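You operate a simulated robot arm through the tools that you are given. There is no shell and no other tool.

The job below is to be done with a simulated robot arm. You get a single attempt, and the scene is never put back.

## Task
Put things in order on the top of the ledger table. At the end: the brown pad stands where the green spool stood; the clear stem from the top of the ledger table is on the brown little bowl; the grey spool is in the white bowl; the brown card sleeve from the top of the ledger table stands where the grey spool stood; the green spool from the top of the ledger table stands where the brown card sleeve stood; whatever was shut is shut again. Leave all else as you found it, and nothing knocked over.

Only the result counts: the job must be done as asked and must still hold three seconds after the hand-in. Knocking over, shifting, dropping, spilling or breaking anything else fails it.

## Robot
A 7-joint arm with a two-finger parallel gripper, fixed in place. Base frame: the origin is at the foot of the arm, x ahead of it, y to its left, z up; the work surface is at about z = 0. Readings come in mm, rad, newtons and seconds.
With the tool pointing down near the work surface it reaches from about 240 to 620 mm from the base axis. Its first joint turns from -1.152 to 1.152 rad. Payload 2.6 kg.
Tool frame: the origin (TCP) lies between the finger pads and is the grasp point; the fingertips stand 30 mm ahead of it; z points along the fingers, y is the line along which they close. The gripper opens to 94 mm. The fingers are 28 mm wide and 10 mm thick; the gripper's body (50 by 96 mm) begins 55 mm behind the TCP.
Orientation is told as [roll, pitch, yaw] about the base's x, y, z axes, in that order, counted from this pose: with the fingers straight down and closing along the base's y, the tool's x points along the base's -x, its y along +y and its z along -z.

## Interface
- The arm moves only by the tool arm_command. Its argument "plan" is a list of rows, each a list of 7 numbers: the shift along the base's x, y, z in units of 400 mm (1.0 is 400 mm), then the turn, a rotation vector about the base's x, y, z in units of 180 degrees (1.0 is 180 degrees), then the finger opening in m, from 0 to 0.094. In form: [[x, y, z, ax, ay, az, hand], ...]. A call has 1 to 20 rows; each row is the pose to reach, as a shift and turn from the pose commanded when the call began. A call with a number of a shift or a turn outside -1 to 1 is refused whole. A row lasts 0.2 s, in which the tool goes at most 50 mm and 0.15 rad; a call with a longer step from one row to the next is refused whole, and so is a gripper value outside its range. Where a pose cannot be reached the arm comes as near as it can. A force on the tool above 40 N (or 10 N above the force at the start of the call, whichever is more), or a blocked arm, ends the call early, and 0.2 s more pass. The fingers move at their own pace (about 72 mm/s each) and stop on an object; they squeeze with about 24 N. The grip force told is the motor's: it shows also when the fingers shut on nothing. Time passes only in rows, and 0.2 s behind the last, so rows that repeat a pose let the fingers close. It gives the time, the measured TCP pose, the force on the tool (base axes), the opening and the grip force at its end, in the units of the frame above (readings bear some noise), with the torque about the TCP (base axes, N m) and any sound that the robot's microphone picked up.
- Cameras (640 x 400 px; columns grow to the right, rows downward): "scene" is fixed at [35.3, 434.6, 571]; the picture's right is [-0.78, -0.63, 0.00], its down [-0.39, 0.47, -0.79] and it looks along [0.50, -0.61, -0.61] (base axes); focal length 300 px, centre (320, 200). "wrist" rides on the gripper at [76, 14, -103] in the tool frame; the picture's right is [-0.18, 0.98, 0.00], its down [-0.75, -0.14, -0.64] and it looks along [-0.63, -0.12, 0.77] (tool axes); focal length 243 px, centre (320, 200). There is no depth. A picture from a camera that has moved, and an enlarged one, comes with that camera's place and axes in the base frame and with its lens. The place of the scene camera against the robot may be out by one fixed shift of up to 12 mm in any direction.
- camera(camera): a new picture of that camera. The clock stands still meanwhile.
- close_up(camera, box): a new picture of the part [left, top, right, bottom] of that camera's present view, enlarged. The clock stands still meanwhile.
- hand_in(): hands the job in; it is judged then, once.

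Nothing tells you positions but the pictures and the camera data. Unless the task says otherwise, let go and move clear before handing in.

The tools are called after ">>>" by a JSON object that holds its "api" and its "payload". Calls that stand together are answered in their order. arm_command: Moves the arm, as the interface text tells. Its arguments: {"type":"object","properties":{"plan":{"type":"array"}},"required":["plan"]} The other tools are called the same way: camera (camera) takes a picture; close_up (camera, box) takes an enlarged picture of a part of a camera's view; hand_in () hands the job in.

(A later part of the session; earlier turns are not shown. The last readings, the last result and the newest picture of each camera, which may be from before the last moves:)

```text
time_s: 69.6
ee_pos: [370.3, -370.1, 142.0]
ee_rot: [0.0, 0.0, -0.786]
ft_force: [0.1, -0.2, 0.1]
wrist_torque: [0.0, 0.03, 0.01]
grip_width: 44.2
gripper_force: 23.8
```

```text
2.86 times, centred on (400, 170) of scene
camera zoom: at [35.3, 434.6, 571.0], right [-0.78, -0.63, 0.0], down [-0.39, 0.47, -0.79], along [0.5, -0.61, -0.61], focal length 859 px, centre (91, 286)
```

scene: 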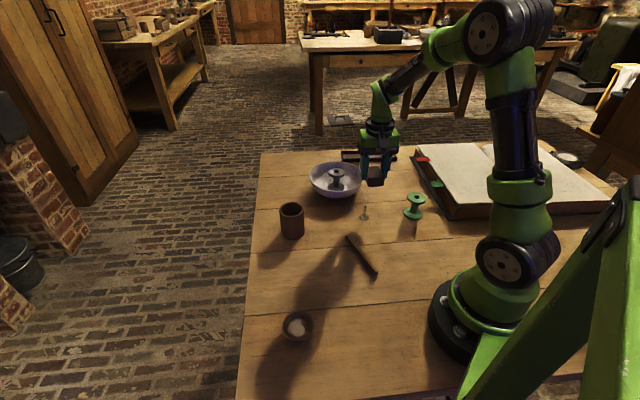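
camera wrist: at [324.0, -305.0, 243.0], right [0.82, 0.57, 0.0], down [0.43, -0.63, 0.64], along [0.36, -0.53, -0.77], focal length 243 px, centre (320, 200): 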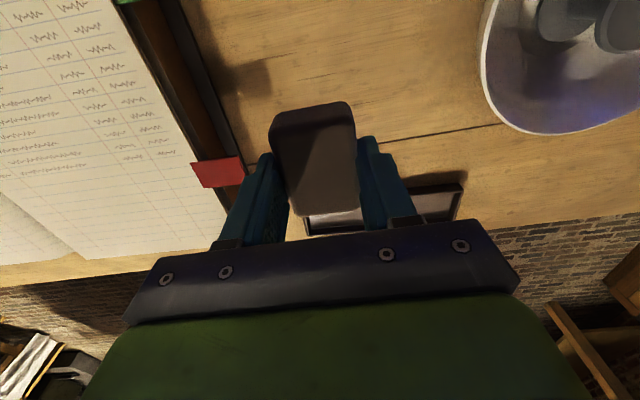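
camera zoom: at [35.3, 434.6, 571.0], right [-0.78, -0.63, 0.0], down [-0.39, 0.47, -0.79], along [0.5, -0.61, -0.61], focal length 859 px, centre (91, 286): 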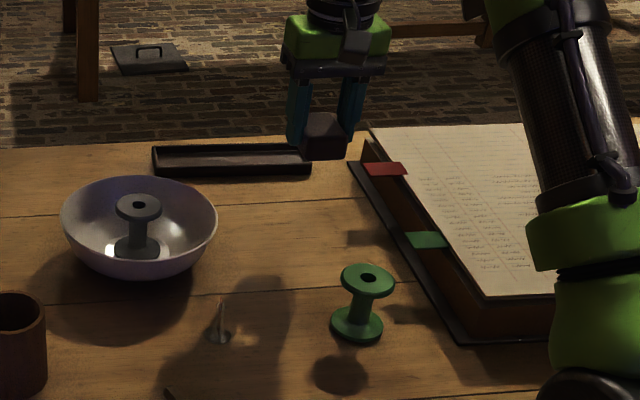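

The tool is at (368, -369) over the target (368, -370), well clear of the book and tray. I'll lower it.

>>> {"api": "arm_command", "payload": {"plan": [[0.001, -0.0035, -0.02, 0, 0, 0, 0.0], [0.001, -0.0035, -0.06, 0, 0, 0, 0.0], [0.001, -0.0035, -0.11, 0, 0, 0, 0.0], [0.001, -0.0035, -0.16, 0, 0, 0, 0.0], [0.001, -0.0035, -0.2, 0, 0, 0, 0.0], [0.001, -0.0035, -0.23, 0, 0, 0, 0.0], [0.001, -0.0035, -0.25, 0, 0, 0, 0.0], [0.001, -0.0035, -0.25, 0, 0, 0, 0.0], [0.001, -0.0035, -0.25, 0, 0, 0, 0.0]]}}

>>> {"api": "camera", "payload": {"camera": "wrist"}}

>>> {"api": "close_up", "payload": {"camera": "scene", "box": [300, 100, 500, 240]}}

```text
time_s: 71.6
ee_pos: [369.4, -370.5, 42.2]
ee_rot: [0.0, 0.001, -0.786]
ft_force: [-0.6, 0.2, -0.4]
wrist_torque: [-0.02, -0.03, 0.01]
grip_width: 44.1
gripper_force: 24.3
```

```text
taken
camera wrist: at [323.9, -305.8, 143.6], right [0.82, 0.57, 0.0], down [0.43, -0.63, 0.64], along [0.36, -0.53, -0.77], focal length 243 px, centre (320, 200)
```

wrist: 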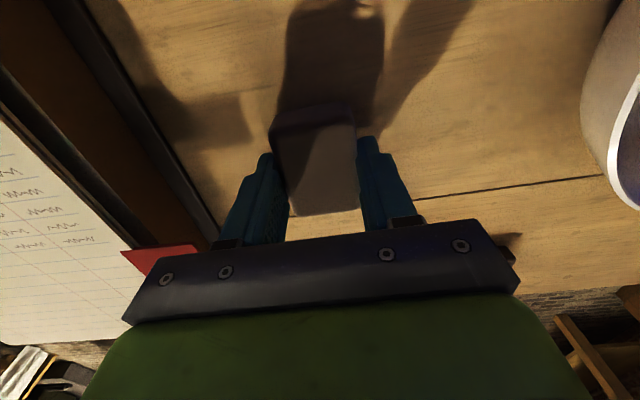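

```text
2.86 times, centred on (400, 170) of scene
camera zoom: at [35.3, 434.6, 571.0], right [-0.78, -0.63, 0.0], down [-0.39, 0.47, -0.79], along [0.5, -0.61, -0.61], focal length 859 px, centre (91, 286)
```

zoom: 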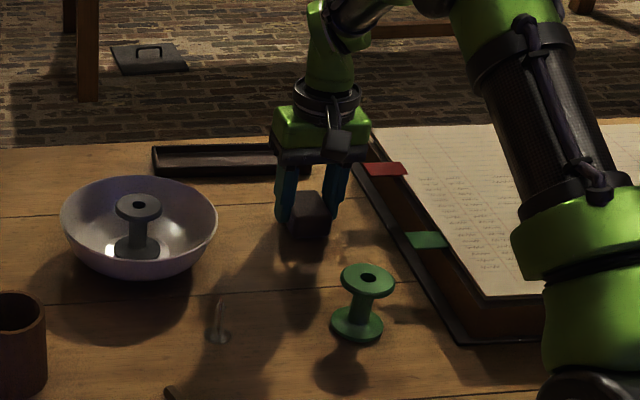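

About 4 mm remain. I'll lower gradually to contact.

>>> {"api": "arm_command", "payload": {"plan": [[0.001, -0.0015, -0.003, 0, 0, 0, 0.0], [0.001, -0.0015, -0.006, 0, 0, 0, 0.0], [0.001, -0.0015, -0.0085, 0, 0, 0, 0.0], [0.001, -0.0015, -0.0085, 0, 0, 0, 0.0]]}}

>>> {"api": "arm_command", "payload": {"plan": [[0, 0, -0.0015, 0, 0, 0, 0.0], [0, 0, -0.0015, 0, 0, 0, 0.0]]}}

>>> {"api": "camera", "payload": {"camera": "wrist"}}

```text
time_s: 72.6
ee_pos: [369.5, -371.8, 38.2]
ee_rot: [0.001, -0.001, -0.784]
ft_force: [-0.7, -0.3, -0.1]
wrist_torque: [0.02, -0.03, -0.01]
grip_width: 43.9
gripper_force: 24.3
```

```text
time_s: 73.2
ee_pos: [371.4, -371.7, 38.5]
ee_rot: [0.0, 0.0, -0.783]
ft_force: [-0.5, 0.0, 1.4]
wrist_torque: [0.0, 0.03, -0.01]
grip_width: 43.9
gripper_force: 23.8
```

```text
taken
camera wrist: at [324.8, -306.4, 139.0], right [0.82, 0.57, 0.0], down [0.43, -0.63, 0.64], along [0.36, -0.53, -0.77], focal length 243 px, centre (320, 200)
```

wrist: 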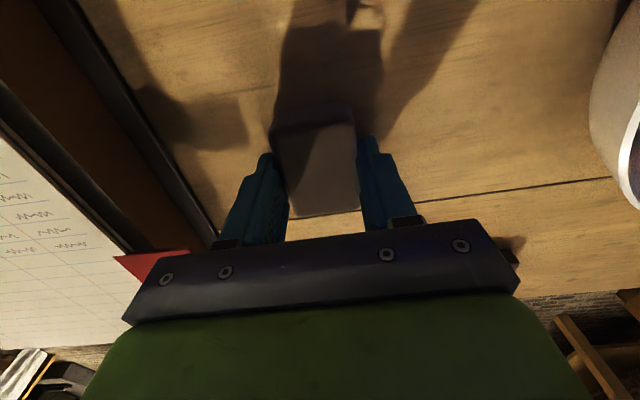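

It's practically touching. I'll go half a millimetre more, then release and rise.

>>> {"api": "arm_command", "payload": {"plan": [[0, 0, -0.001, 0, 0, 0, 0.0], [0, 0, -0.001, 0, 0, 0, 0.0]]}}

>>> {"api": "arm_command", "payload": {"plan": [[0, 0, 0, 0, 0, 0, 0.05], [0, 0, 0, 0, 0, 0, 0.06], [0, 0, 0, 0, 0, 0, 0.066], [0, 0, 0.02, 0, 0, 0, 0.066], [0, 0, 0.08, 0, 0, 0, 0.066], [0, 0, 0.18, 0, 0, 0, 0.066], [0, 0, 0.28, 0, 0, 0, 0.066], [0, 0, 0.28, 0, 0, 0, 0.066]]}}

>>> {"api": "camera", "payload": {"camera": "wrist"}}

>>> {"api": "close_up", "payload": {"camera": "scene", "box": [300, 100, 500, 240]}}

```text
time_s: 73.8
ee_pos: [371.1, -372.8, 37.9]
ee_rot: [0.001, -0.003, -0.786]
ft_force: [-5.7, 4.3, 14.9]
wrist_torque: [0.2, 0.24, -0.05]
grip_width: 43.8
gripper_force: 24.4
```

```text
time_s: 75.6
ee_pos: [374.2, -373.1, 147.0]
ee_rot: [0.0, 0.0, -0.785]
ft_force: [-0.6, 0.6, -0.2]
wrist_torque: [0.01, 0.0, -0.01]
grip_width: 66.2
gripper_force: 0.3
```

```text
taken
camera wrist: at [327.8, -307.9, 247.4], right [0.82, 0.57, 0.0], down [0.43, -0.63, 0.64], along [0.36, -0.53, -0.77], focal length 243 px, centre (320, 200)
```

wrist: 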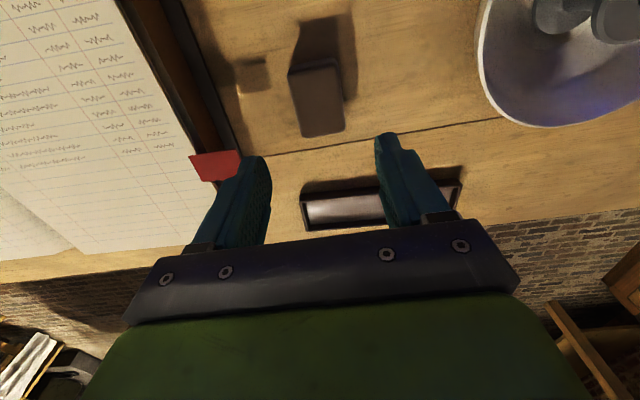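

```text
2.86 times, centred on (400, 170) of scene
camera zoom: at [35.3, 434.6, 571.0], right [-0.78, -0.63, 0.0], down [-0.39, 0.47, -0.79], along [0.5, -0.61, -0.61], focal length 859 px, centre (91, 286)
```

zoom: 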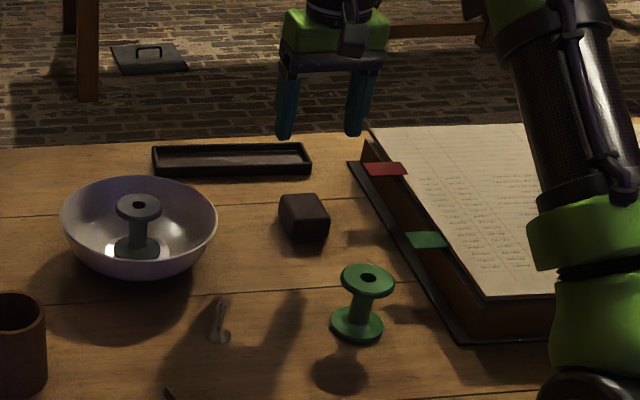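

The pad stands at about (367, -368), where the green spool was. Next is the stem: I'll turn the hand back to zero yaw and hover over it near (339, -143).

>>> {"api": "arm_command", "payload": {"plan": [[0, 0.02, 0.05, 0, 0, 0.035, 0.066], [-0.01, 0.09, 0.06, 0, 0, 0.07, 0.066], [-0.02, 0.17, 0.06, 0, 0, 0.105, 0.066], [-0.035, 0.25, 0.06, 0, 0, 0.14, 0.066], [-0.05, 0.33, 0.06, 0, 0, 0.175, 0.066], [-0.065, 0.41, 0.06, 0, 0, 0.21, 0.066], [-0.075, 0.49, 0.06, 0, 0, 0.2417, 0.066], [-0.083, 0.57, 0.06, 0, 0, 0.25, 0.066], [-0.083, 0.57, 0.06, 0, 0, 0.25, 0.066], [-0.083, 0.57, 0.06, 0, 0, 0.25, 0.066]]}}

>>> {"api": "camera", "payload": {"camera": "wrist"}}

>>> {"api": "close_up", "payload": {"camera": "wrist", "box": [240, 30, 400, 130]}}

>>> {"api": "close_up", "payload": {"camera": "scene", "box": [320, 170, 420, 240]}}

```text
time_s: 77.8
ee_pos: [339.4, -143.5, 174.5]
ee_rot: [0.0, -0.001, 0.002]
ft_force: [-0.9, 0.8, -0.4]
wrist_torque: [0.0, -0.01, -0.01]
grip_width: 65.9
gripper_force: 0.0
```

```text
taken
camera wrist: at [261.3, -128.1, 275.9], right [0.18, 0.98, 0.0], down [0.75, -0.14, 0.64], along [0.63, -0.12, -0.77], focal length 243 px, centre (320, 200)
```

wrist: 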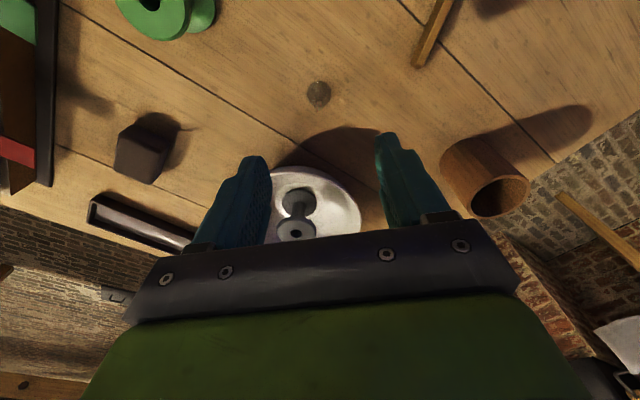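

```text
4.00 times, centred on (320, 80) of wrist
camera zoom: at [261.3, -128.1, 275.9], right [0.18, 0.98, 0.0], down [0.75, -0.14, 0.64], along [0.63, -0.12, -0.77], focal length 970 px, centre (320, 680)
```

zoom: 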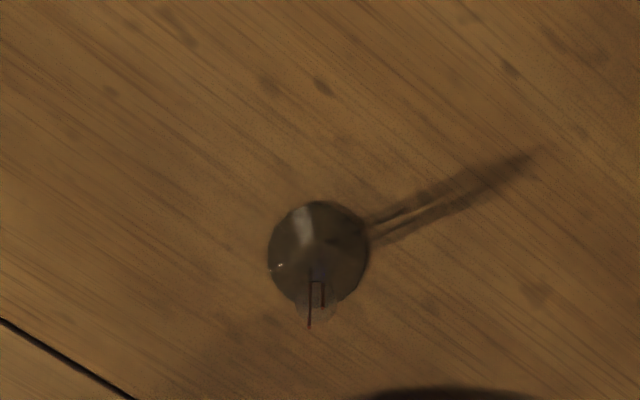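

```text
5.71 times, centred on (370, 205) of scene
camera zoom: at [35.3, 434.6, 571.0], right [-0.78, -0.63, 0.0], down [-0.39, 0.47, -0.79], along [0.5, -0.61, -0.61], focal length 1717 px, centre (34, 171)
```

zoom: 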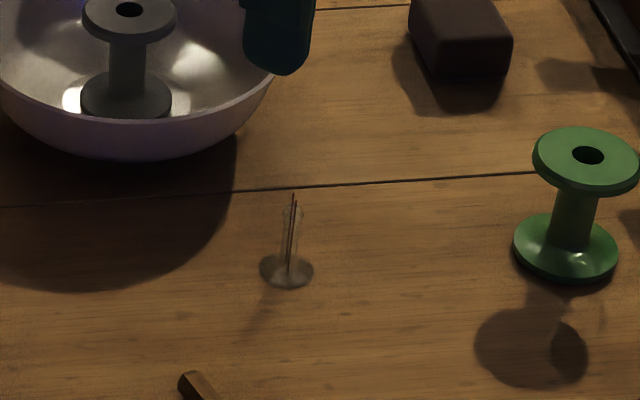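

The stem is a clear tube with a disc foot (about 27 mm foot, 10 mm tube, 40 mm tall, thin wires inside), at about (339, -143). Before picking it up I'll inspect the little bowl so I can choose the grip height.

>>> {"api": "arm_command", "payload": {"plan": [[-0.02, 0.09, 0, 0, 0, 0, 0.066], [-0.04, 0.19, 0, 0, 0, 0, 0.066], [-0.06, 0.29, 0, 0, 0, 0, 0.066], [-0.085, 0.4, 0, 0, 0, 0, 0.066], [-0.11, 0.51, 0, 0, 0, 0, 0.066], [-0.135, 0.62, 0, 0, 0, 0, 0.066], [-0.16, 0.73, 0, 0, 0, 0, 0.066], [-0.185, 0.82, 0, 0, 0, 0, 0.066], [-0.2, 0.9, 0, 0, 0, 0, 0.066], [-0.2, 0.9, 0, 0, 0, 0, 0.066], [-0.2, 0.9, 0, 0, 0, 0, 0.066]]}}

>>> {"api": "camera", "payload": {"camera": "wrist"}}

>>> {"api": "close_up", "payload": {"camera": "wrist", "box": [240, 0, 400, 130]}}

>>> {"api": "close_up", "payload": {"camera": "scene", "box": [260, 290, 340, 350]}}

```text
time_s: 80.2
ee_pos: [258.7, 214.2, 175.3]
ee_rot: [0.0, -0.001, 0.001]
ft_force: [-0.6, -0.1, -0.9]
wrist_torque: [-0.03, 0.01, 0.0]
grip_width: 66.2
gripper_force: 0.1
```

```text
taken
camera wrist: at [180.9, 230.2, 277.4], right [0.18, 0.98, 0.0], down [0.75, -0.14, 0.64], along [0.63, -0.12, -0.77], focal length 243 px, centre (320, 200)
```

wrist: 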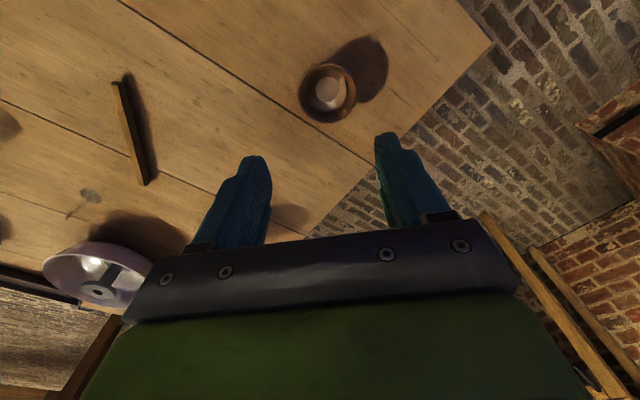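

```text
3.08 times, centred on (320, 65) of wrist
camera zoom: at [180.9, 230.2, 277.4], right [0.18, 0.98, 0.0], down [0.75, -0.14, 0.64], along [0.63, -0.12, -0.77], focal length 746 px, centre (320, 615)
```

zoom: 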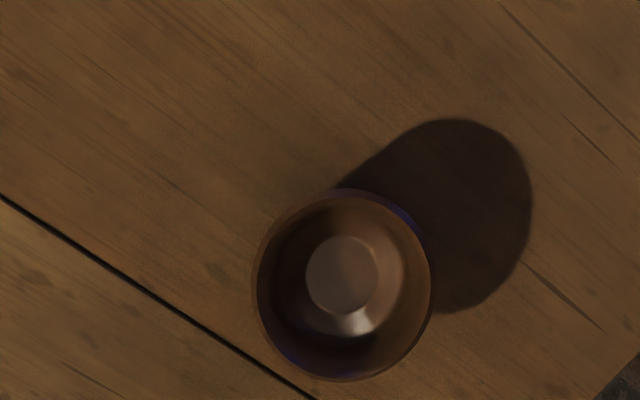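

```text
6.67 times, centred on (300, 320) of scene
camera zoom: at [35.3, 434.6, 571.0], right [-0.78, -0.63, 0.0], down [-0.39, 0.47, -0.79], along [0.5, -0.61, -0.61], focal length 2004 px, centre (453, -600)
```

zoom: 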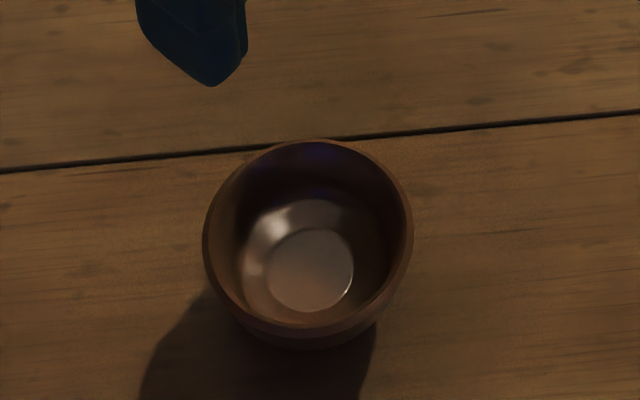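

The little bowl is centred near (255, 224), with its rim at z about 30, a rim diameter of about 58 and a flat floor of about 25 mm. I'll grip the stem high on its tube so the fingertips stay above the rim. Back to the stem now.

>>> {"api": "arm_command", "payload": {"plan": [[0.02, -0.09, 0, 0, 0, 0, 0.05], [0.04, -0.19, 0, 0, 0, 0, 0.05], [0.065, -0.29, 0, 0, 0, 0, 0.05], [0.09, -0.4, 0, 0, 0, 0, 0.05], [0.115, -0.51, 0, 0, 0, 0, 0.05], [0.14, -0.62, 0, 0, 0, 0, 0.05], [0.165, -0.73, 0, 0, 0, 0, 0.05], [0.19, -0.83, 0, 0, 0, 0, 0.05], [0.205, -0.898, 0, 0, 0, 0, 0.05], [0.205, -0.898, -0.06, 0, 0, 0, 0.05], [0.205, -0.898, -0.13, 0, 0, 0, 0.05], [0.205, -0.898, -0.165, 0, 0, 0, 0.05], [0.205, -0.898, -0.165, 0, 0, 0, 0.05], [0.205, -0.898, -0.165, 0, 0, 0, 0.05]]}}

>>> {"api": "camera", "payload": {"camera": "wrist"}}

>>> {"api": "close_up", "payload": {"camera": "wrist", "box": [260, 80, 380, 170]}}

>>> {"api": "close_up", "payload": {"camera": "scene", "box": [320, 160, 420, 240]}}

```text
time_s: 83.2
ee_pos: [338.8, -145.3, 108.1]
ee_rot: [0.0, 0.0, 0.0]
ft_force: [0.6, 0.7, -0.2]
wrist_torque: [0.0, 0.04, -0.02]
grip_width: 49.9
gripper_force: 0.0
```

```text
taken
camera wrist: at [261.7, -130.1, 210.6], right [0.18, 0.98, 0.0], down [0.75, -0.14, 0.64], along [0.63, -0.12, -0.77], focal length 243 px, centre (320, 200)
```

wrist: 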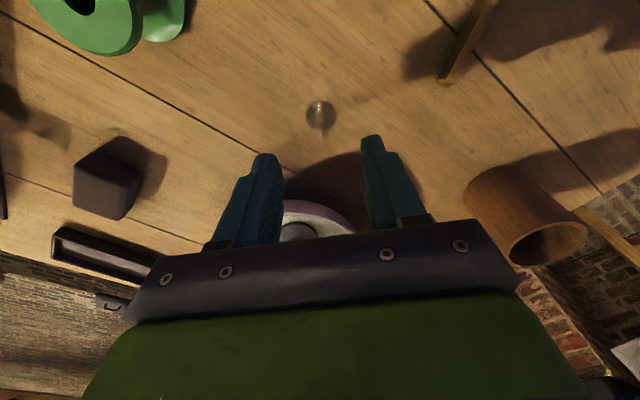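

```text
4.44 times, centred on (320, 125) of wrist
camera zoom: at [261.7, -130.1, 210.6], right [0.18, 0.98, 0.0], down [0.75, -0.14, 0.64], along [0.63, -0.12, -0.77], focal length 1078 px, centre (320, 533)
```

zoom: 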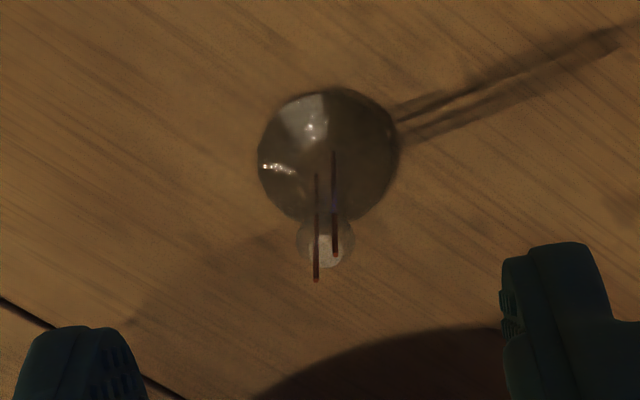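

```text
5.00 times, centred on (370, 200) of scene
camera zoom: at [35.3, 434.6, 571.0], right [-0.78, -0.63, 0.0], down [-0.39, 0.47, -0.79], along [0.5, -0.61, -0.61], focal length 1503 px, centre (70, 200)
```

zoom: 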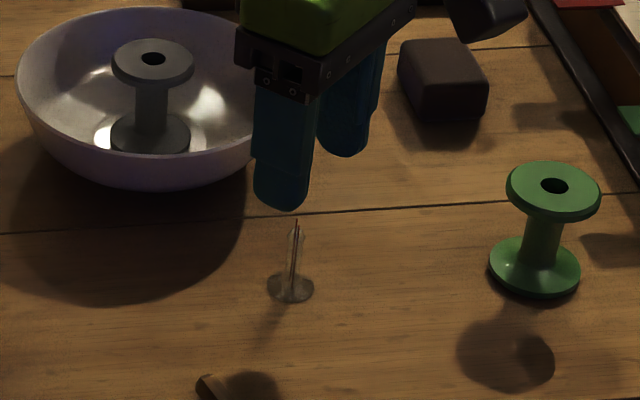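

The stem axis is at about (339, -143), with the tube top at z about 41. I'll trim, descend to TCP z of about 52, and check before closing gently.

>>> {"api": "arm_command", "payload": {"plan": [[0.003, 0.0025, -0.04, 0, 0, 0, 0.05], [0.003, 0.0025, -0.08, 0, 0, 0, 0.05], [0.003, 0.0025, -0.115, 0, 0, 0, 0.05], [0.003, 0.0025, -0.139, 0, 0, 0, 0.05], [0.003, 0.0025, -0.139, 0, 0, 0, 0.05], [0.003, 0.0025, -0.139, 0, 0, 0, 0.05]]}}

>>> {"api": "camera", "payload": {"camera": "wrist"}}

>>> {"api": "close_up", "payload": {"camera": "wrist", "box": [240, 110, 400, 230]}}

>>> {"api": "close_up", "payload": {"camera": "scene", "box": [320, 160, 420, 240]}}

```text
time_s: 84.6
ee_pos: [341.3, -141.8, 51.5]
ee_rot: [0.001, 0.001, 0.001]
ft_force: [0.0, 0.3, 0.4]
wrist_torque: [-0.02, -0.02, -0.03]
grip_width: 50.0
gripper_force: 0.1
```

```text
taken
camera wrist: at [262.7, -127.8, 152.8], right [0.18, 0.98, 0.0], down [0.75, -0.14, 0.64], along [0.63, -0.12, -0.77], focal length 243 px, centre (320, 200)
```

wrist: 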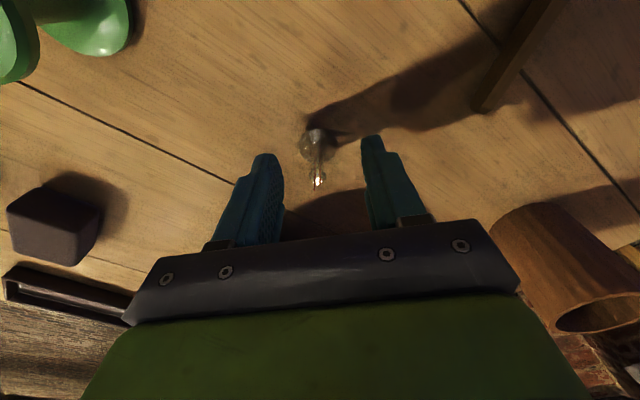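

```text
3.33 times, centred on (320, 170) of wrist
camera zoom: at [262.7, -127.8, 152.8], right [0.18, 0.98, 0.0], down [0.75, -0.14, 0.64], along [0.63, -0.12, -0.77], focal length 809 px, centre (320, 300)
```

zoom: 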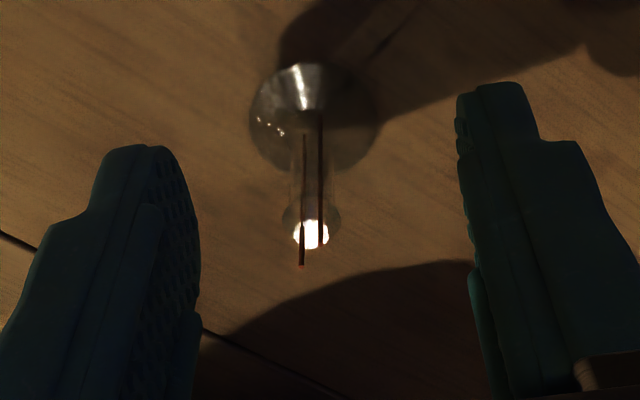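

```text
5.00 times, centred on (370, 200) of scene
camera zoom: at [35.3, 434.6, 571.0], right [-0.78, -0.63, 0.0], down [-0.39, 0.47, -0.79], along [0.5, -0.61, -0.61], focal length 1503 px, centre (70, 200)
```

zoom: 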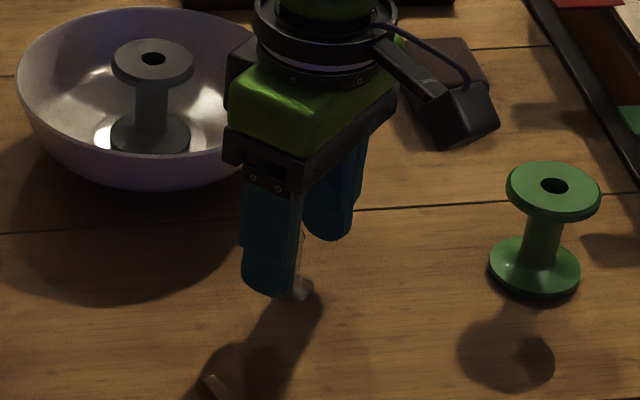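

The stem is between the fingers with a 1.5 mm y offset. I'll trim and close in stages to keep the squeeze gentle.

>>> {"api": "arm_command", "payload": {"plan": [[0.002, -0.004, 0.004, 0, 0, 0, 0.05], [0.002, -0.004, 0.004, 0, 0, 0, 0.03], [0.002, -0.004, 0.004, 0, 0, 0, 0.016], [0.002, -0.004, 0.004, 0, 0, 0, 0.014], [0.002, -0.004, 0.004, 0, 0, 0, 0.012]]}}

>>> {"api": "close_up", "payload": {"camera": "wrist", "box": [240, 110, 400, 230]}}

>>> {"api": "arm_command", "payload": {"plan": [[0, 0, 0, 0, 0, 0, 0.0105], [0, 0, 0, 0, 0, 0, 0.0105]]}}

>>> {"api": "arm_command", "payload": {"plan": [[0, 0, 0, 0, 0, 0, 0.0095], [0, 0, 0, 0, 0, 0, 0.0095]]}}

>>> {"api": "close_up", "payload": {"camera": "wrist", "box": [240, 110, 400, 230]}}

```text
time_s: 85.8
ee_pos: [342.0, -144.2, 52.2]
ee_rot: [0.0, 0.0, 0.001]
ft_force: [0.4, 0.6, 0.5]
wrist_torque: [0.02, 0.01, -0.01]
grip_width: 12.1
gripper_force: 0.0
```

```text
3.33 times, centred on (320, 170) of wrist
camera zoom: at [263.4, -129.8, 154.8], right [0.18, 0.98, 0.0], down [0.75, -0.14, 0.64], along [0.63, -0.12, -0.77], focal length 809 px, centre (320, 300)
```

zoom: 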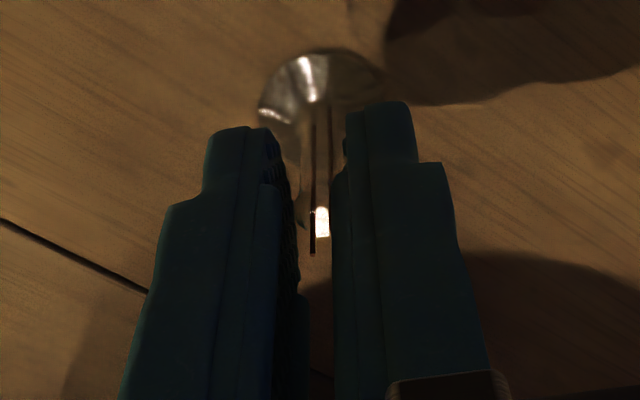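

```text
time_s: 86.4
ee_pos: [341.1, -145.4, 54.1]
ee_rot: [0.002, 0.0, 0.002]
ft_force: [-0.8, 0.9, -0.2]
wrist_torque: [0.02, 0.01, 0.04]
grip_width: 10.8
gripper_force: 0.7
```

```text
time_s: 87.0
ee_pos: [341.7, -145.7, 53.4]
ee_rot: [0.0, 0.0, 0.002]
ft_force: [-0.7, -0.1, -0.3]
wrist_torque: [0.01, 0.01, -0.01]
grip_width: 10.5
gripper_force: 0.5
```

```text
3.33 times, centred on (320, 170) of wrist
camera zoom: at [263.4, -129.8, 154.8], right [0.18, 0.98, 0.0], down [0.75, -0.14, 0.64], along [0.63, -0.12, -0.77], focal length 809 px, centre (320, 300)
```

zoom: 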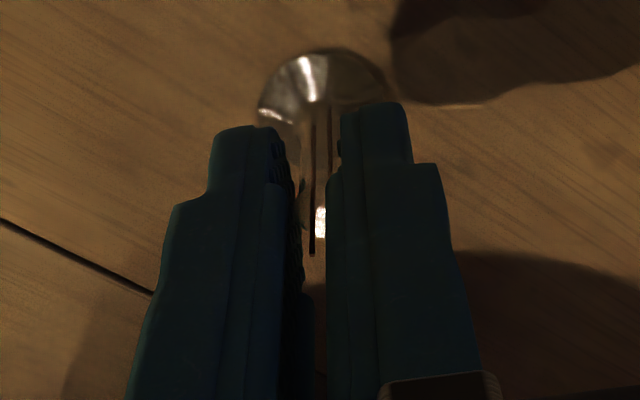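

Contact is at about 10.5 mm with very low force, so the squeeze follows the commanded gap. I'll tighten it in small steps.

>>> {"api": "arm_command", "payload": {"plan": [[0, 0, 0, 0, 0, 0, 0.0085], [0, 0, 0, 0, 0, 0, 0.0085]]}}

>>> {"api": "arm_command", "payload": {"plan": [[0, 0, 0, 0, 0, 0, 0.0075], [0, 0, 0, 0, 0, 0, 0.0075]]}}

```text
time_s: 87.6
ee_pos: [342.0, -144.8, 52.1]
ee_rot: [0.0, -0.001, 0.002]
ft_force: [-0.6, -0.6, -0.1]
wrist_torque: [0.04, 0.0, 0.03]
grip_width: 9.4
gripper_force: 1.2
```

```text
time_s: 88.2
ee_pos: [342.0, -145.4, 54.1]
ee_rot: [0.0, 0.001, 0.001]
ft_force: [-0.7, -0.6, -0.5]
wrist_torque: [0.01, 0.02, 0.01]
grip_width: 8.8
gripper_force: 24.0
```

It's now gripped at 8.8 mm with the standard 24 N, and no sound of breakage was reported. I'll look, then lift slowly.

>>> {"api": "close_up", "payload": {"camera": "wrist", "box": [240, 110, 400, 230]}}

>>> {"api": "arm_command", "payload": {"plan": [[0, 0, 0.002, 0, 0, 0, 0.0075], [0, 0, 0.005, 0, 0, 0, 0.0075], [0, 0, 0.01, 0, 0, 0, 0.0075], [0, 0, 0.02, 0, 0, 0, 0.0075], [0, 0, 0.035, 0, 0, 0, 0.0075], [0, 0, 0.05, 0, 0, 0, 0.0075]]}}

>>> {"api": "close_up", "payload": {"camera": "wrist", "box": [240, 90, 400, 230]}}

>>> {"api": "close_up", "payload": {"camera": "scene", "box": [320, 160, 420, 240]}}

```text
3.33 times, centred on (320, 170) of wrist
camera zoom: at [263.4, -129.8, 154.8], right [0.18, 0.98, 0.0], down [0.75, -0.14, 0.64], along [0.63, -0.12, -0.77], focal length 809 px, centre (320, 300)
```

zoom: 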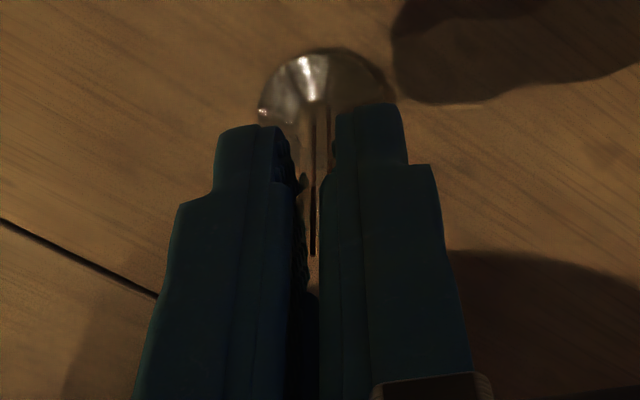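

```text
time_s: 89.6
ee_pos: [341.2, -144.0, 73.6]
ee_rot: [0.0, 0.0, 0.002]
ft_force: [0.8, -0.1, 0.1]
wrist_torque: [-0.03, 0.02, -0.01]
grip_width: 8.6
gripper_force: 0.6
```

```text
2.86 times, centred on (320, 160) of wrist
camera zoom: at [263.8, -129.3, 174.6], right [0.18, 0.98, 0.0], down [0.75, -0.14, 0.64], along [0.63, -0.12, -0.77], focal length 693 px, centre (320, 314)
```

zoom: 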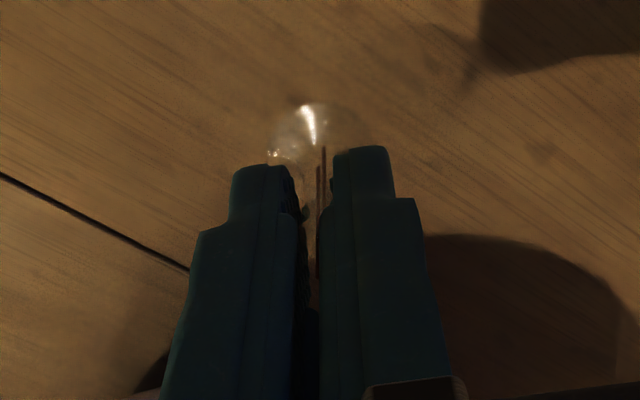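

```text
5.00 times, centred on (370, 200) of scene
camera zoom: at [35.3, 434.6, 571.0], right [-0.78, -0.63, 0.0], down [-0.39, 0.47, -0.79], along [0.5, -0.61, -0.61], focal length 1503 px, centre (70, 200)
```

zoom: 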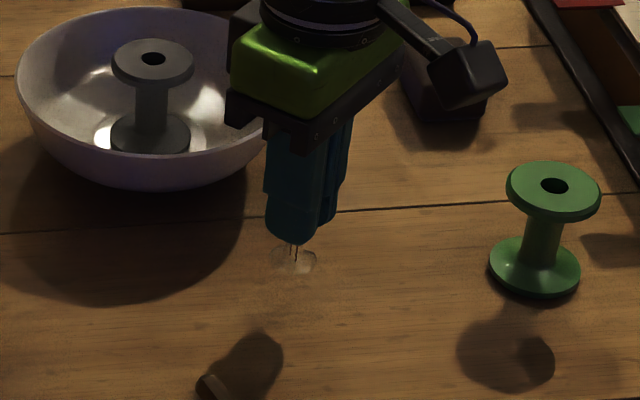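

The stem has risen with the hand, but the grip reading dropped. I'll firm up the squeeze (it already held 24 N) and check again before going higher.

>>> {"api": "arm_command", "payload": {"plan": [[0, 0, 0, 0, 0, 0, 0.005], [0, 0, 0, 0, 0, 0, 0.005], [0, 0, 0, 0, 0, 0, 0.005]]}}

>>> {"api": "close_up", "payload": {"camera": "wrist", "box": [270, 100, 370, 200]}}

>>> {"api": "close_up", "payload": {"camera": "scene", "box": [340, 180, 400, 230]}}

```text
time_s: 90.4
ee_pos: [342.3, -144.0, 72.3]
ee_rot: [0.0, 0.0, 0.003]
ft_force: [-0.2, 0.4, 1.0]
wrist_torque: [-0.01, 0.0, 0.0]
grip_width: 7.5
gripper_force: 23.9
```

```text
4.00 times, centred on (320, 150) of wrist
camera zoom: at [263.8, -129.4, 174.5], right [0.18, 0.98, 0.0], down [0.75, -0.14, 0.64], along [0.63, -0.12, -0.77], focal length 970 px, centre (320, 400)
```

zoom: 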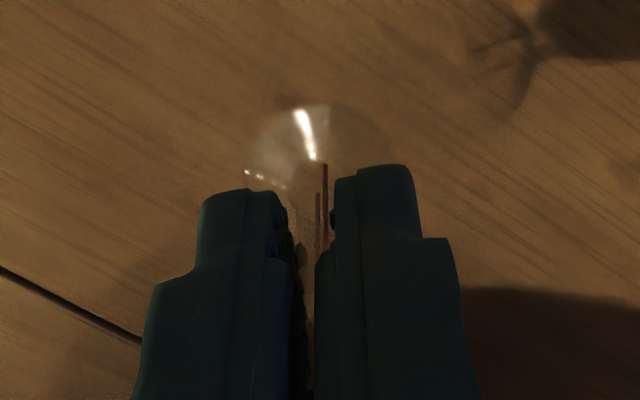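

```text
8.00 times, centred on (370, 205) of scene
camera zoom: at [35.3, 434.6, 571.0], right [-0.78, -0.63, 0.0], down [-0.39, 0.47, -0.79], along [0.5, -0.61, -0.61], focal length 2404 px, centre (-80, 160)
```

zoom: 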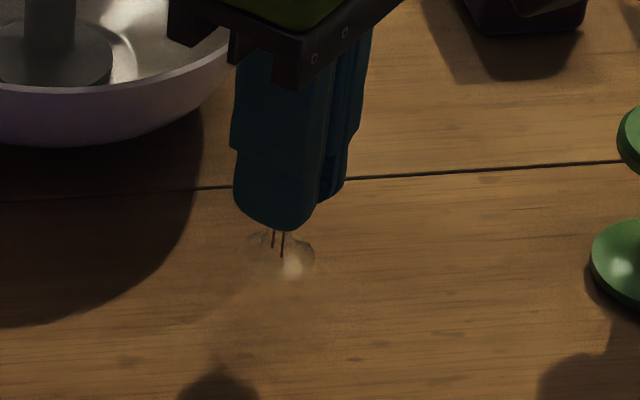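

The stem is lifted a full 20 mm and held at 24 N. I'll lift it further, gently.

>>> {"api": "arm_command", "payload": {"plan": [[0, 0, 0.01, 0, 0, 0, 0.005], [0, 0, 0.03, 0, 0, 0, 0.005], [0, 0, 0.055, 0, 0, 0, 0.005], [0, 0, 0.08, 0, 0, 0, 0.005], [0, 0, 0.105, 0, 0, 0, 0.005], [0, 0, 0.13, 0, 0, 0, 0.005], [0, 0, 0.145, 0, 0, 0, 0.005], [0, 0, 0.15, 0, 0, 0, 0.005]]}}

>>> {"api": "close_up", "payload": {"camera": "wrist", "box": [270, 100, 370, 200]}}

>>> {"api": "close_up", "payload": {"camera": "scene", "box": [320, 150, 400, 220]}}

```text
time_s: 92.2
ee_pos: [340.7, -143.9, 134.8]
ee_rot: [0.0, 0.001, -0.001]
ft_force: [-0.1, -0.7, -0.3]
wrist_torque: [0.0, -0.01, -0.05]
grip_width: 7.5
gripper_force: 24.1
```

```text
4.00 times, centred on (320, 150) of wrist
camera zoom: at [263.3, -128.8, 235.5], right [0.18, 0.98, 0.0], down [0.75, -0.14, 0.64], along [0.63, -0.12, -0.77], focal length 970 px, centre (320, 400)
```

zoom: 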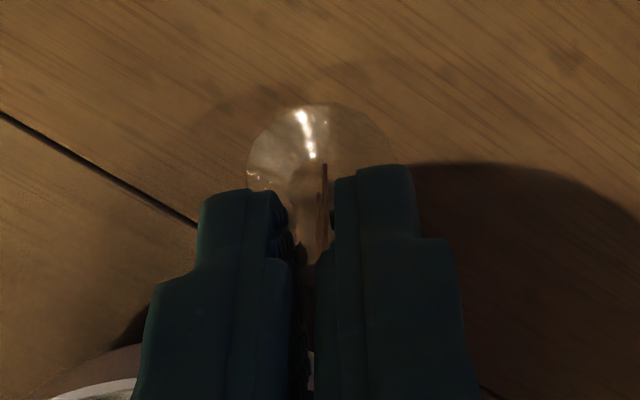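

```text
5.71 times, centred on (360, 185) of scene
camera zoom: at [35.3, 434.6, 571.0], right [-0.78, -0.63, 0.0], down [-0.39, 0.47, -0.79], along [0.5, -0.61, -0.61], focal length 1717 px, centre (91, 286)
```

zoom: 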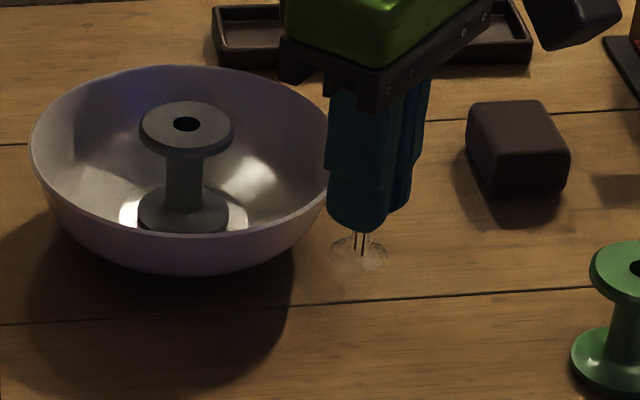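

The stem is held upright. I'll carry it to above the little bowl at a moderate pace.

>>> {"api": "arm_command", "payload": {"plan": [[-0.005, 0.02, 0, 0, 0, 0, 0.005], [-0.014, 0.06, 0, 0, 0, 0, 0.005], [-0.027, 0.12, 0, 0, 0, 0, 0.005], [-0.041, 0.18, 0, 0, 0, 0, 0.005], [-0.055, 0.24, 0, 0, 0, 0, 0.005], [-0.069, 0.3, 0, 0, 0, 0, 0.005], [-0.082, 0.36, 0, 0, 0, 0, 0.005], [-0.096, 0.42, 0, 0, 0, 0, 0.005], [-0.11, 0.48, 0, 0, 0, 0, 0.005], [-0.124, 0.54, 0, 0, 0, 0, 0.005], [-0.137, 0.6, 0, 0, 0, 0, 0.005], [-0.151, 0.66, 0, 0, 0, 0, 0.005], [-0.165, 0.72, 0, 0, 0, 0, 0.005], [-0.179, 0.78, 0, 0, 0, 0, 0.005], [-0.192, 0.84, 0, 0, 0, 0, 0.005], [-0.203, 0.885, 0, 0, 0, 0, 0.005], [-0.208, 0.91, 0, 0, 0, 0, 0.005], [-0.21, 0.917, 0, 0, 0, 0, 0.005], [-0.21, 0.917, 0, 0, 0, 0, 0.005], [-0.21, 0.917, 0, 0, 0, 0, 0.005]]}}

>>> {"api": "camera", "payload": {"camera": "wrist"}}

>>> {"api": "close_up", "payload": {"camera": "wrist", "box": [240, 40, 400, 200]}}

>>> {"api": "close_up", "payload": {"camera": "scene", "box": [240, 230, 360, 350]}}

```text
time_s: 96.4
ee_pos: [257.6, 220.9, 133.0]
ee_rot: [-0.001, -0.001, 0.003]
ft_force: [0.0, -0.1, 0.5]
wrist_torque: [0.0, -0.03, 0.0]
grip_width: 7.6
gripper_force: 24.1
```

```text
taken
camera wrist: at [178.7, 236.2, 235.8], right [0.18, 0.98, 0.0], down [0.75, -0.14, 0.64], along [0.63, -0.12, -0.77], focal length 243 px, centre (320, 200)
```

wrist: 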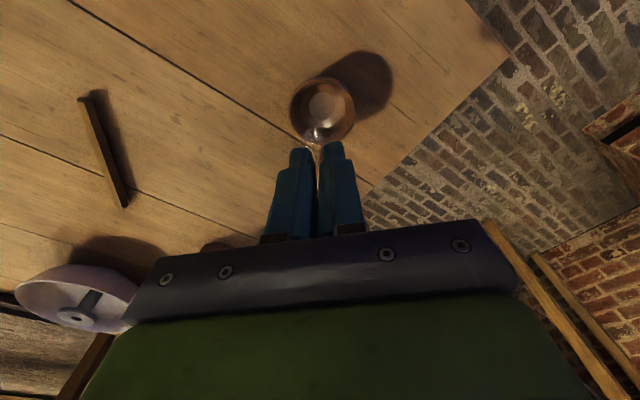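

```text
2.50 times, centred on (320, 120) of wrist
camera zoom: at [178.7, 236.2, 235.8], right [0.18, 0.98, 0.0], down [0.75, -0.14, 0.64], along [0.63, -0.12, -0.77], focal length 606 px, centre (320, 400)
```

zoom: 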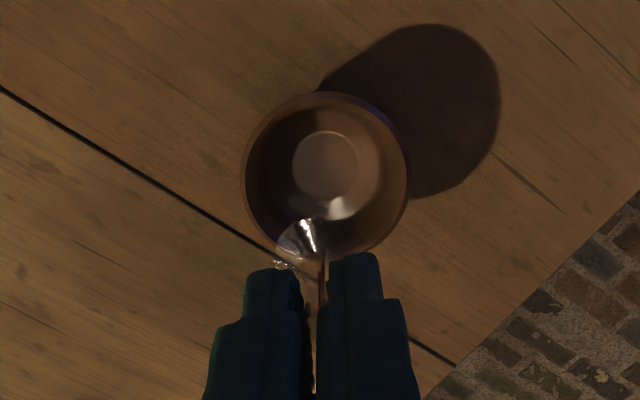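

```text
3.33 times, centred on (300, 290) of scene
camera zoom: at [35.3, 434.6, 571.0], right [-0.78, -0.63, 0.0], down [-0.39, 0.47, -0.79], along [0.5, -0.61, -0.61], focal length 1002 px, centre (387, -100)
```

zoom: 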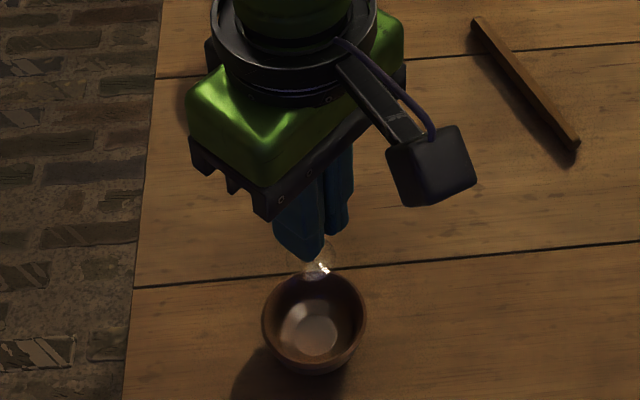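

The bowl centre is at about (255.3, 224.5), so I need a small nudge of (+1, +2). Then I'll lower into the bowl, stopping above the floor.

>>> {"api": "arm_command", "payload": {"plan": [[0.0025, 0.006, -0.01, 0, 0, 0, 0.005], [0.0025, 0.006, -0.035, 0, 0, 0, 0.005], [0.0025, 0.006, -0.07, 0, 0, 0, 0.005], [0.0025, 0.006, -0.095, 0, 0, 0, 0.005], [0.0025, 0.006, -0.1, 0, 0, 0, 0.005], [0.0025, 0.006, -0.1, 0, 0, 0, 0.005], [0.0025, 0.006, -0.1, 0, 0, 0, 0.005]]}}

>>> {"api": "camera", "payload": {"camera": "wrist"}}

>>> {"api": "close_up", "payload": {"camera": "wrist", "box": [240, 60, 400, 200]}}

>>> {"api": "close_up", "payload": {"camera": "scene", "box": [260, 280, 340, 350]}}

```text
time_s: 98.0
ee_pos: [257.8, 226.1, 92.9]
ee_rot: [0.0, 0.0, 0.0]
ft_force: [-0.8, 0.7, 0.4]
wrist_torque: [-0.02, 0.01, 0.05]
grip_width: 7.3
gripper_force: 23.7
```

```text
taken
camera wrist: at [179.7, 240.4, 195.0], right [0.18, 0.98, 0.0], down [0.75, -0.14, 0.64], along [0.63, -0.12, -0.77], focal length 243 px, centre (320, 200)
```

wrist: 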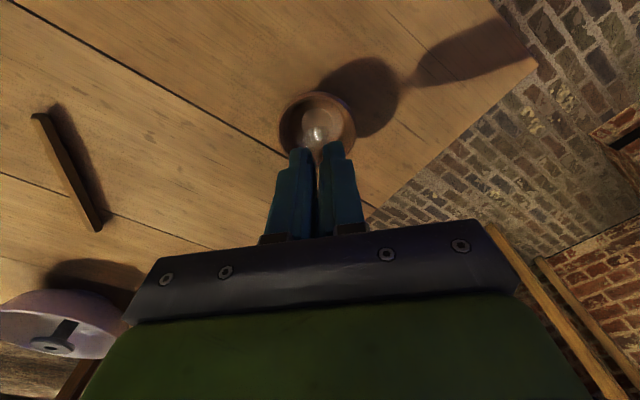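

```text
2.86 times, centred on (320, 130) of wrist
camera zoom: at [179.7, 240.4, 195.0], right [0.18, 0.98, 0.0], down [0.75, -0.14, 0.64], along [0.63, -0.12, -0.77], focal length 693 px, centre (320, 400)
```

zoom: 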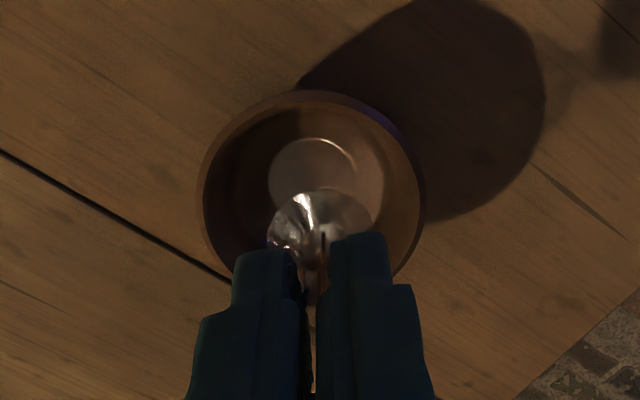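

```text
5.71 times, centred on (300, 315) of scene
camera zoom: at [35.3, 434.6, 571.0], right [-0.78, -0.63, 0.0], down [-0.39, 0.47, -0.79], along [0.5, -0.61, -0.61], focal length 1717 px, centre (434, -457)
```

zoom: 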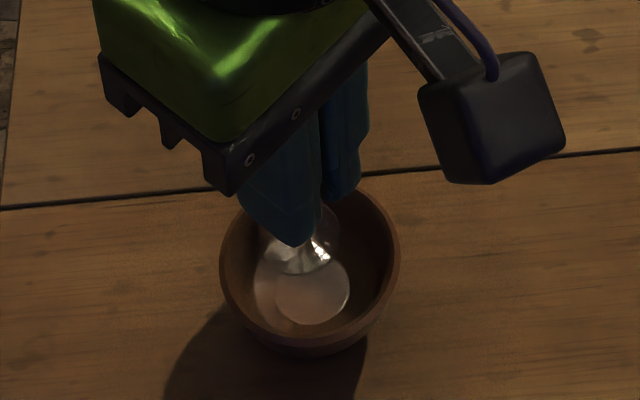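

The stem foot is on the tool axis at (256, 226.3) and the bowl centre is at (256, 224.4). I'll shift -2 mm in y and lower further.

>>> {"api": "arm_command", "payload": {"plan": [[0, -0.005, -0.005, 0, 0, 0, 0.005], [0, -0.005, -0.025, 0, 0, 0, 0.005], [0, -0.005, -0.045, 0, 0, 0, 0.005], [0, -0.005, -0.06, 0, 0, 0, 0.005], [0, -0.005, -0.072, 0, 0, 0, 0.005], [0, -0.005, -0.075, 0, 0, 0, 0.005], [0, -0.005, -0.075, 0, 0, 0, 0.005]]}}

>>> {"api": "camera", "payload": {"camera": "wrist"}}

>>> {"api": "close_up", "payload": {"camera": "wrist", "box": [240, 60, 400, 200]}}

>>> {"api": "close_up", "payload": {"camera": "scene", "box": [260, 280, 340, 350]}}

```text
time_s: 99.6
ee_pos: [257.0, 222.2, 62.8]
ee_rot: [-0.001, -0.001, -0.001]
ft_force: [-1.1, 0.5, -0.5]
wrist_torque: [-0.03, 0.02, 0.01]
grip_width: 7.3
gripper_force: 23.7
```

```text
taken
camera wrist: at [179.4, 237.6, 163.9], right [0.18, 0.98, 0.0], down [0.75, -0.14, 0.64], along [0.63, -0.12, -0.77], focal length 243 px, centre (320, 200)
```

wrist: 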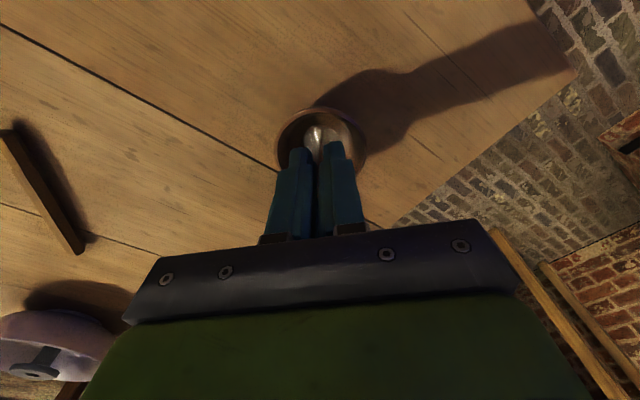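

```text
2.86 times, centred on (320, 130) of wrist
camera zoom: at [179.4, 237.6, 163.9], right [0.18, 0.98, 0.0], down [0.75, -0.14, 0.64], along [0.63, -0.12, -0.77], focal length 693 px, centre (320, 400)
```

zoom: 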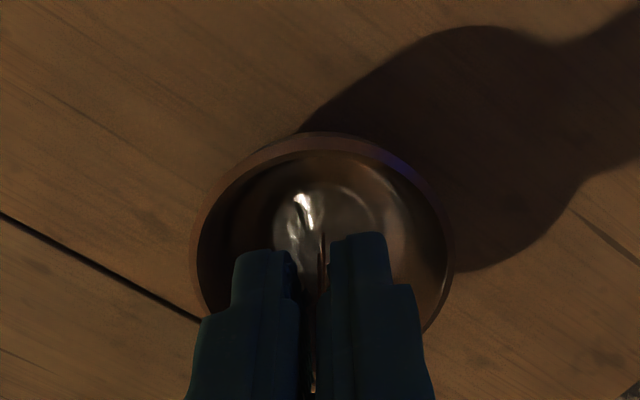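

```text
5.71 times, centred on (300, 315) of scene
camera zoom: at [35.3, 434.6, 571.0], right [-0.78, -0.63, 0.0], down [-0.39, 0.47, -0.79], along [0.5, -0.61, -0.61], focal length 1717 px, centre (434, -457)
```

zoom: 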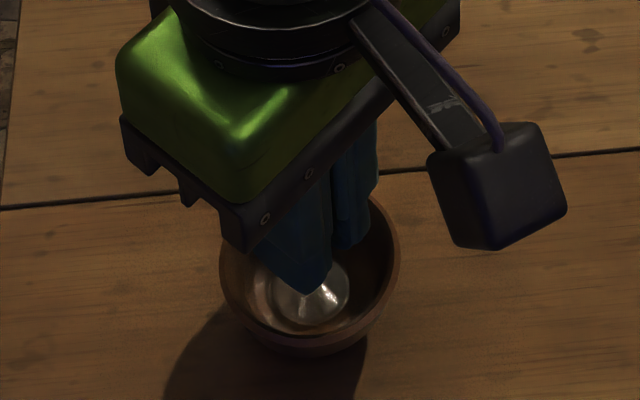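

It's well centred, with the foot about 4 mm above the floor. I'll lower millimetre by millimetre.

>>> {"api": "arm_command", "payload": {"plan": [[0, 0.001, -0.0025, 0, 0, 0, 0.005], [0, 0.001, -0.005, 0, 0, 0, 0.005], [0, 0.001, -0.005, 0, 0, 0, 0.005]]}}

>>> {"api": "arm_command", "payload": {"plan": [[0, 0, -0.0025, 0, 0, 0, 0.005], [0, 0, -0.0025, 0, 0, 0, 0.005]]}}

```text
time_s: 100.4
ee_pos: [257.7, 223.7, 60.9]
ee_rot: [0.0, -0.002, -0.001]
ft_force: [0.0, 0.3, -0.3]
wrist_torque: [-0.02, 0.0, 0.02]
grip_width: 7.1
gripper_force: 24.3
```

```text
time_s: 101.0
ee_pos: [259.2, 223.2, 60.5]
ee_rot: [-0.001, 0.0, 0.002]
ft_force: [-1.2, -0.3, 6.9]
wrist_torque: [-0.01, 0.08, 0.01]
grip_width: 7.5
gripper_force: 24.2
```

There's contact at about 7 N. I'll open the fingers just a few millimetres to let go, then check.

>>> {"api": "arm_command", "payload": {"plan": [[0, 0, 0.0005, 0, 0, 0, 0.009], [0, 0, 0.0005, 0, 0, 0, 0.012], [0, 0, 0.0005, 0, 0, 0, 0.015], [0, 0, 0.0005, 0, 0, 0, 0.016]]}}

>>> {"api": "close_up", "payload": {"camera": "wrist", "box": [240, 60, 400, 200]}}

>>> {"api": "close_up", "payload": {"camera": "scene", "box": [260, 280, 340, 350]}}

```text
time_s: 102.0
ee_pos: [258.1, 223.1, 61.3]
ee_rot: [0.0, 0.0, -0.001]
ft_force: [-0.6, 0.1, 0.4]
wrist_torque: [-0.01, -0.04, 0.02]
grip_width: 16.2
gripper_force: 0.0
```

```text
2.86 times, centred on (320, 130) of wrist
camera zoom: at [179.9, 238.4, 161.6], right [0.18, 0.98, 0.0], down [0.75, -0.14, 0.64], along [0.63, -0.12, -0.77], focal length 693 px, centre (320, 400)
```

zoom: 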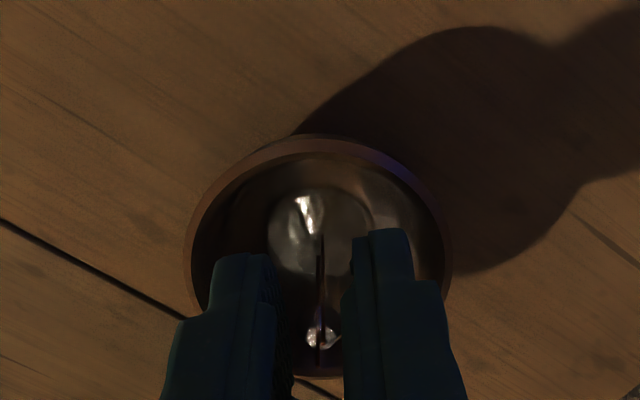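

```text
5.71 times, centred on (300, 315) of scene
camera zoom: at [35.3, 434.6, 571.0], right [-0.78, -0.63, 0.0], down [-0.39, 0.47, -0.79], along [0.5, -0.61, -0.61], focal length 1717 px, centre (434, -457)
```

zoom: 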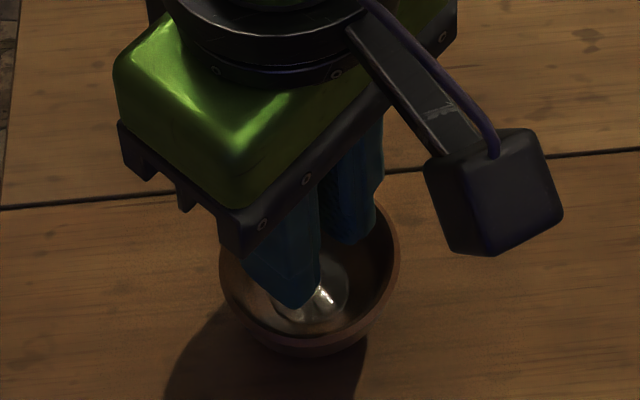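

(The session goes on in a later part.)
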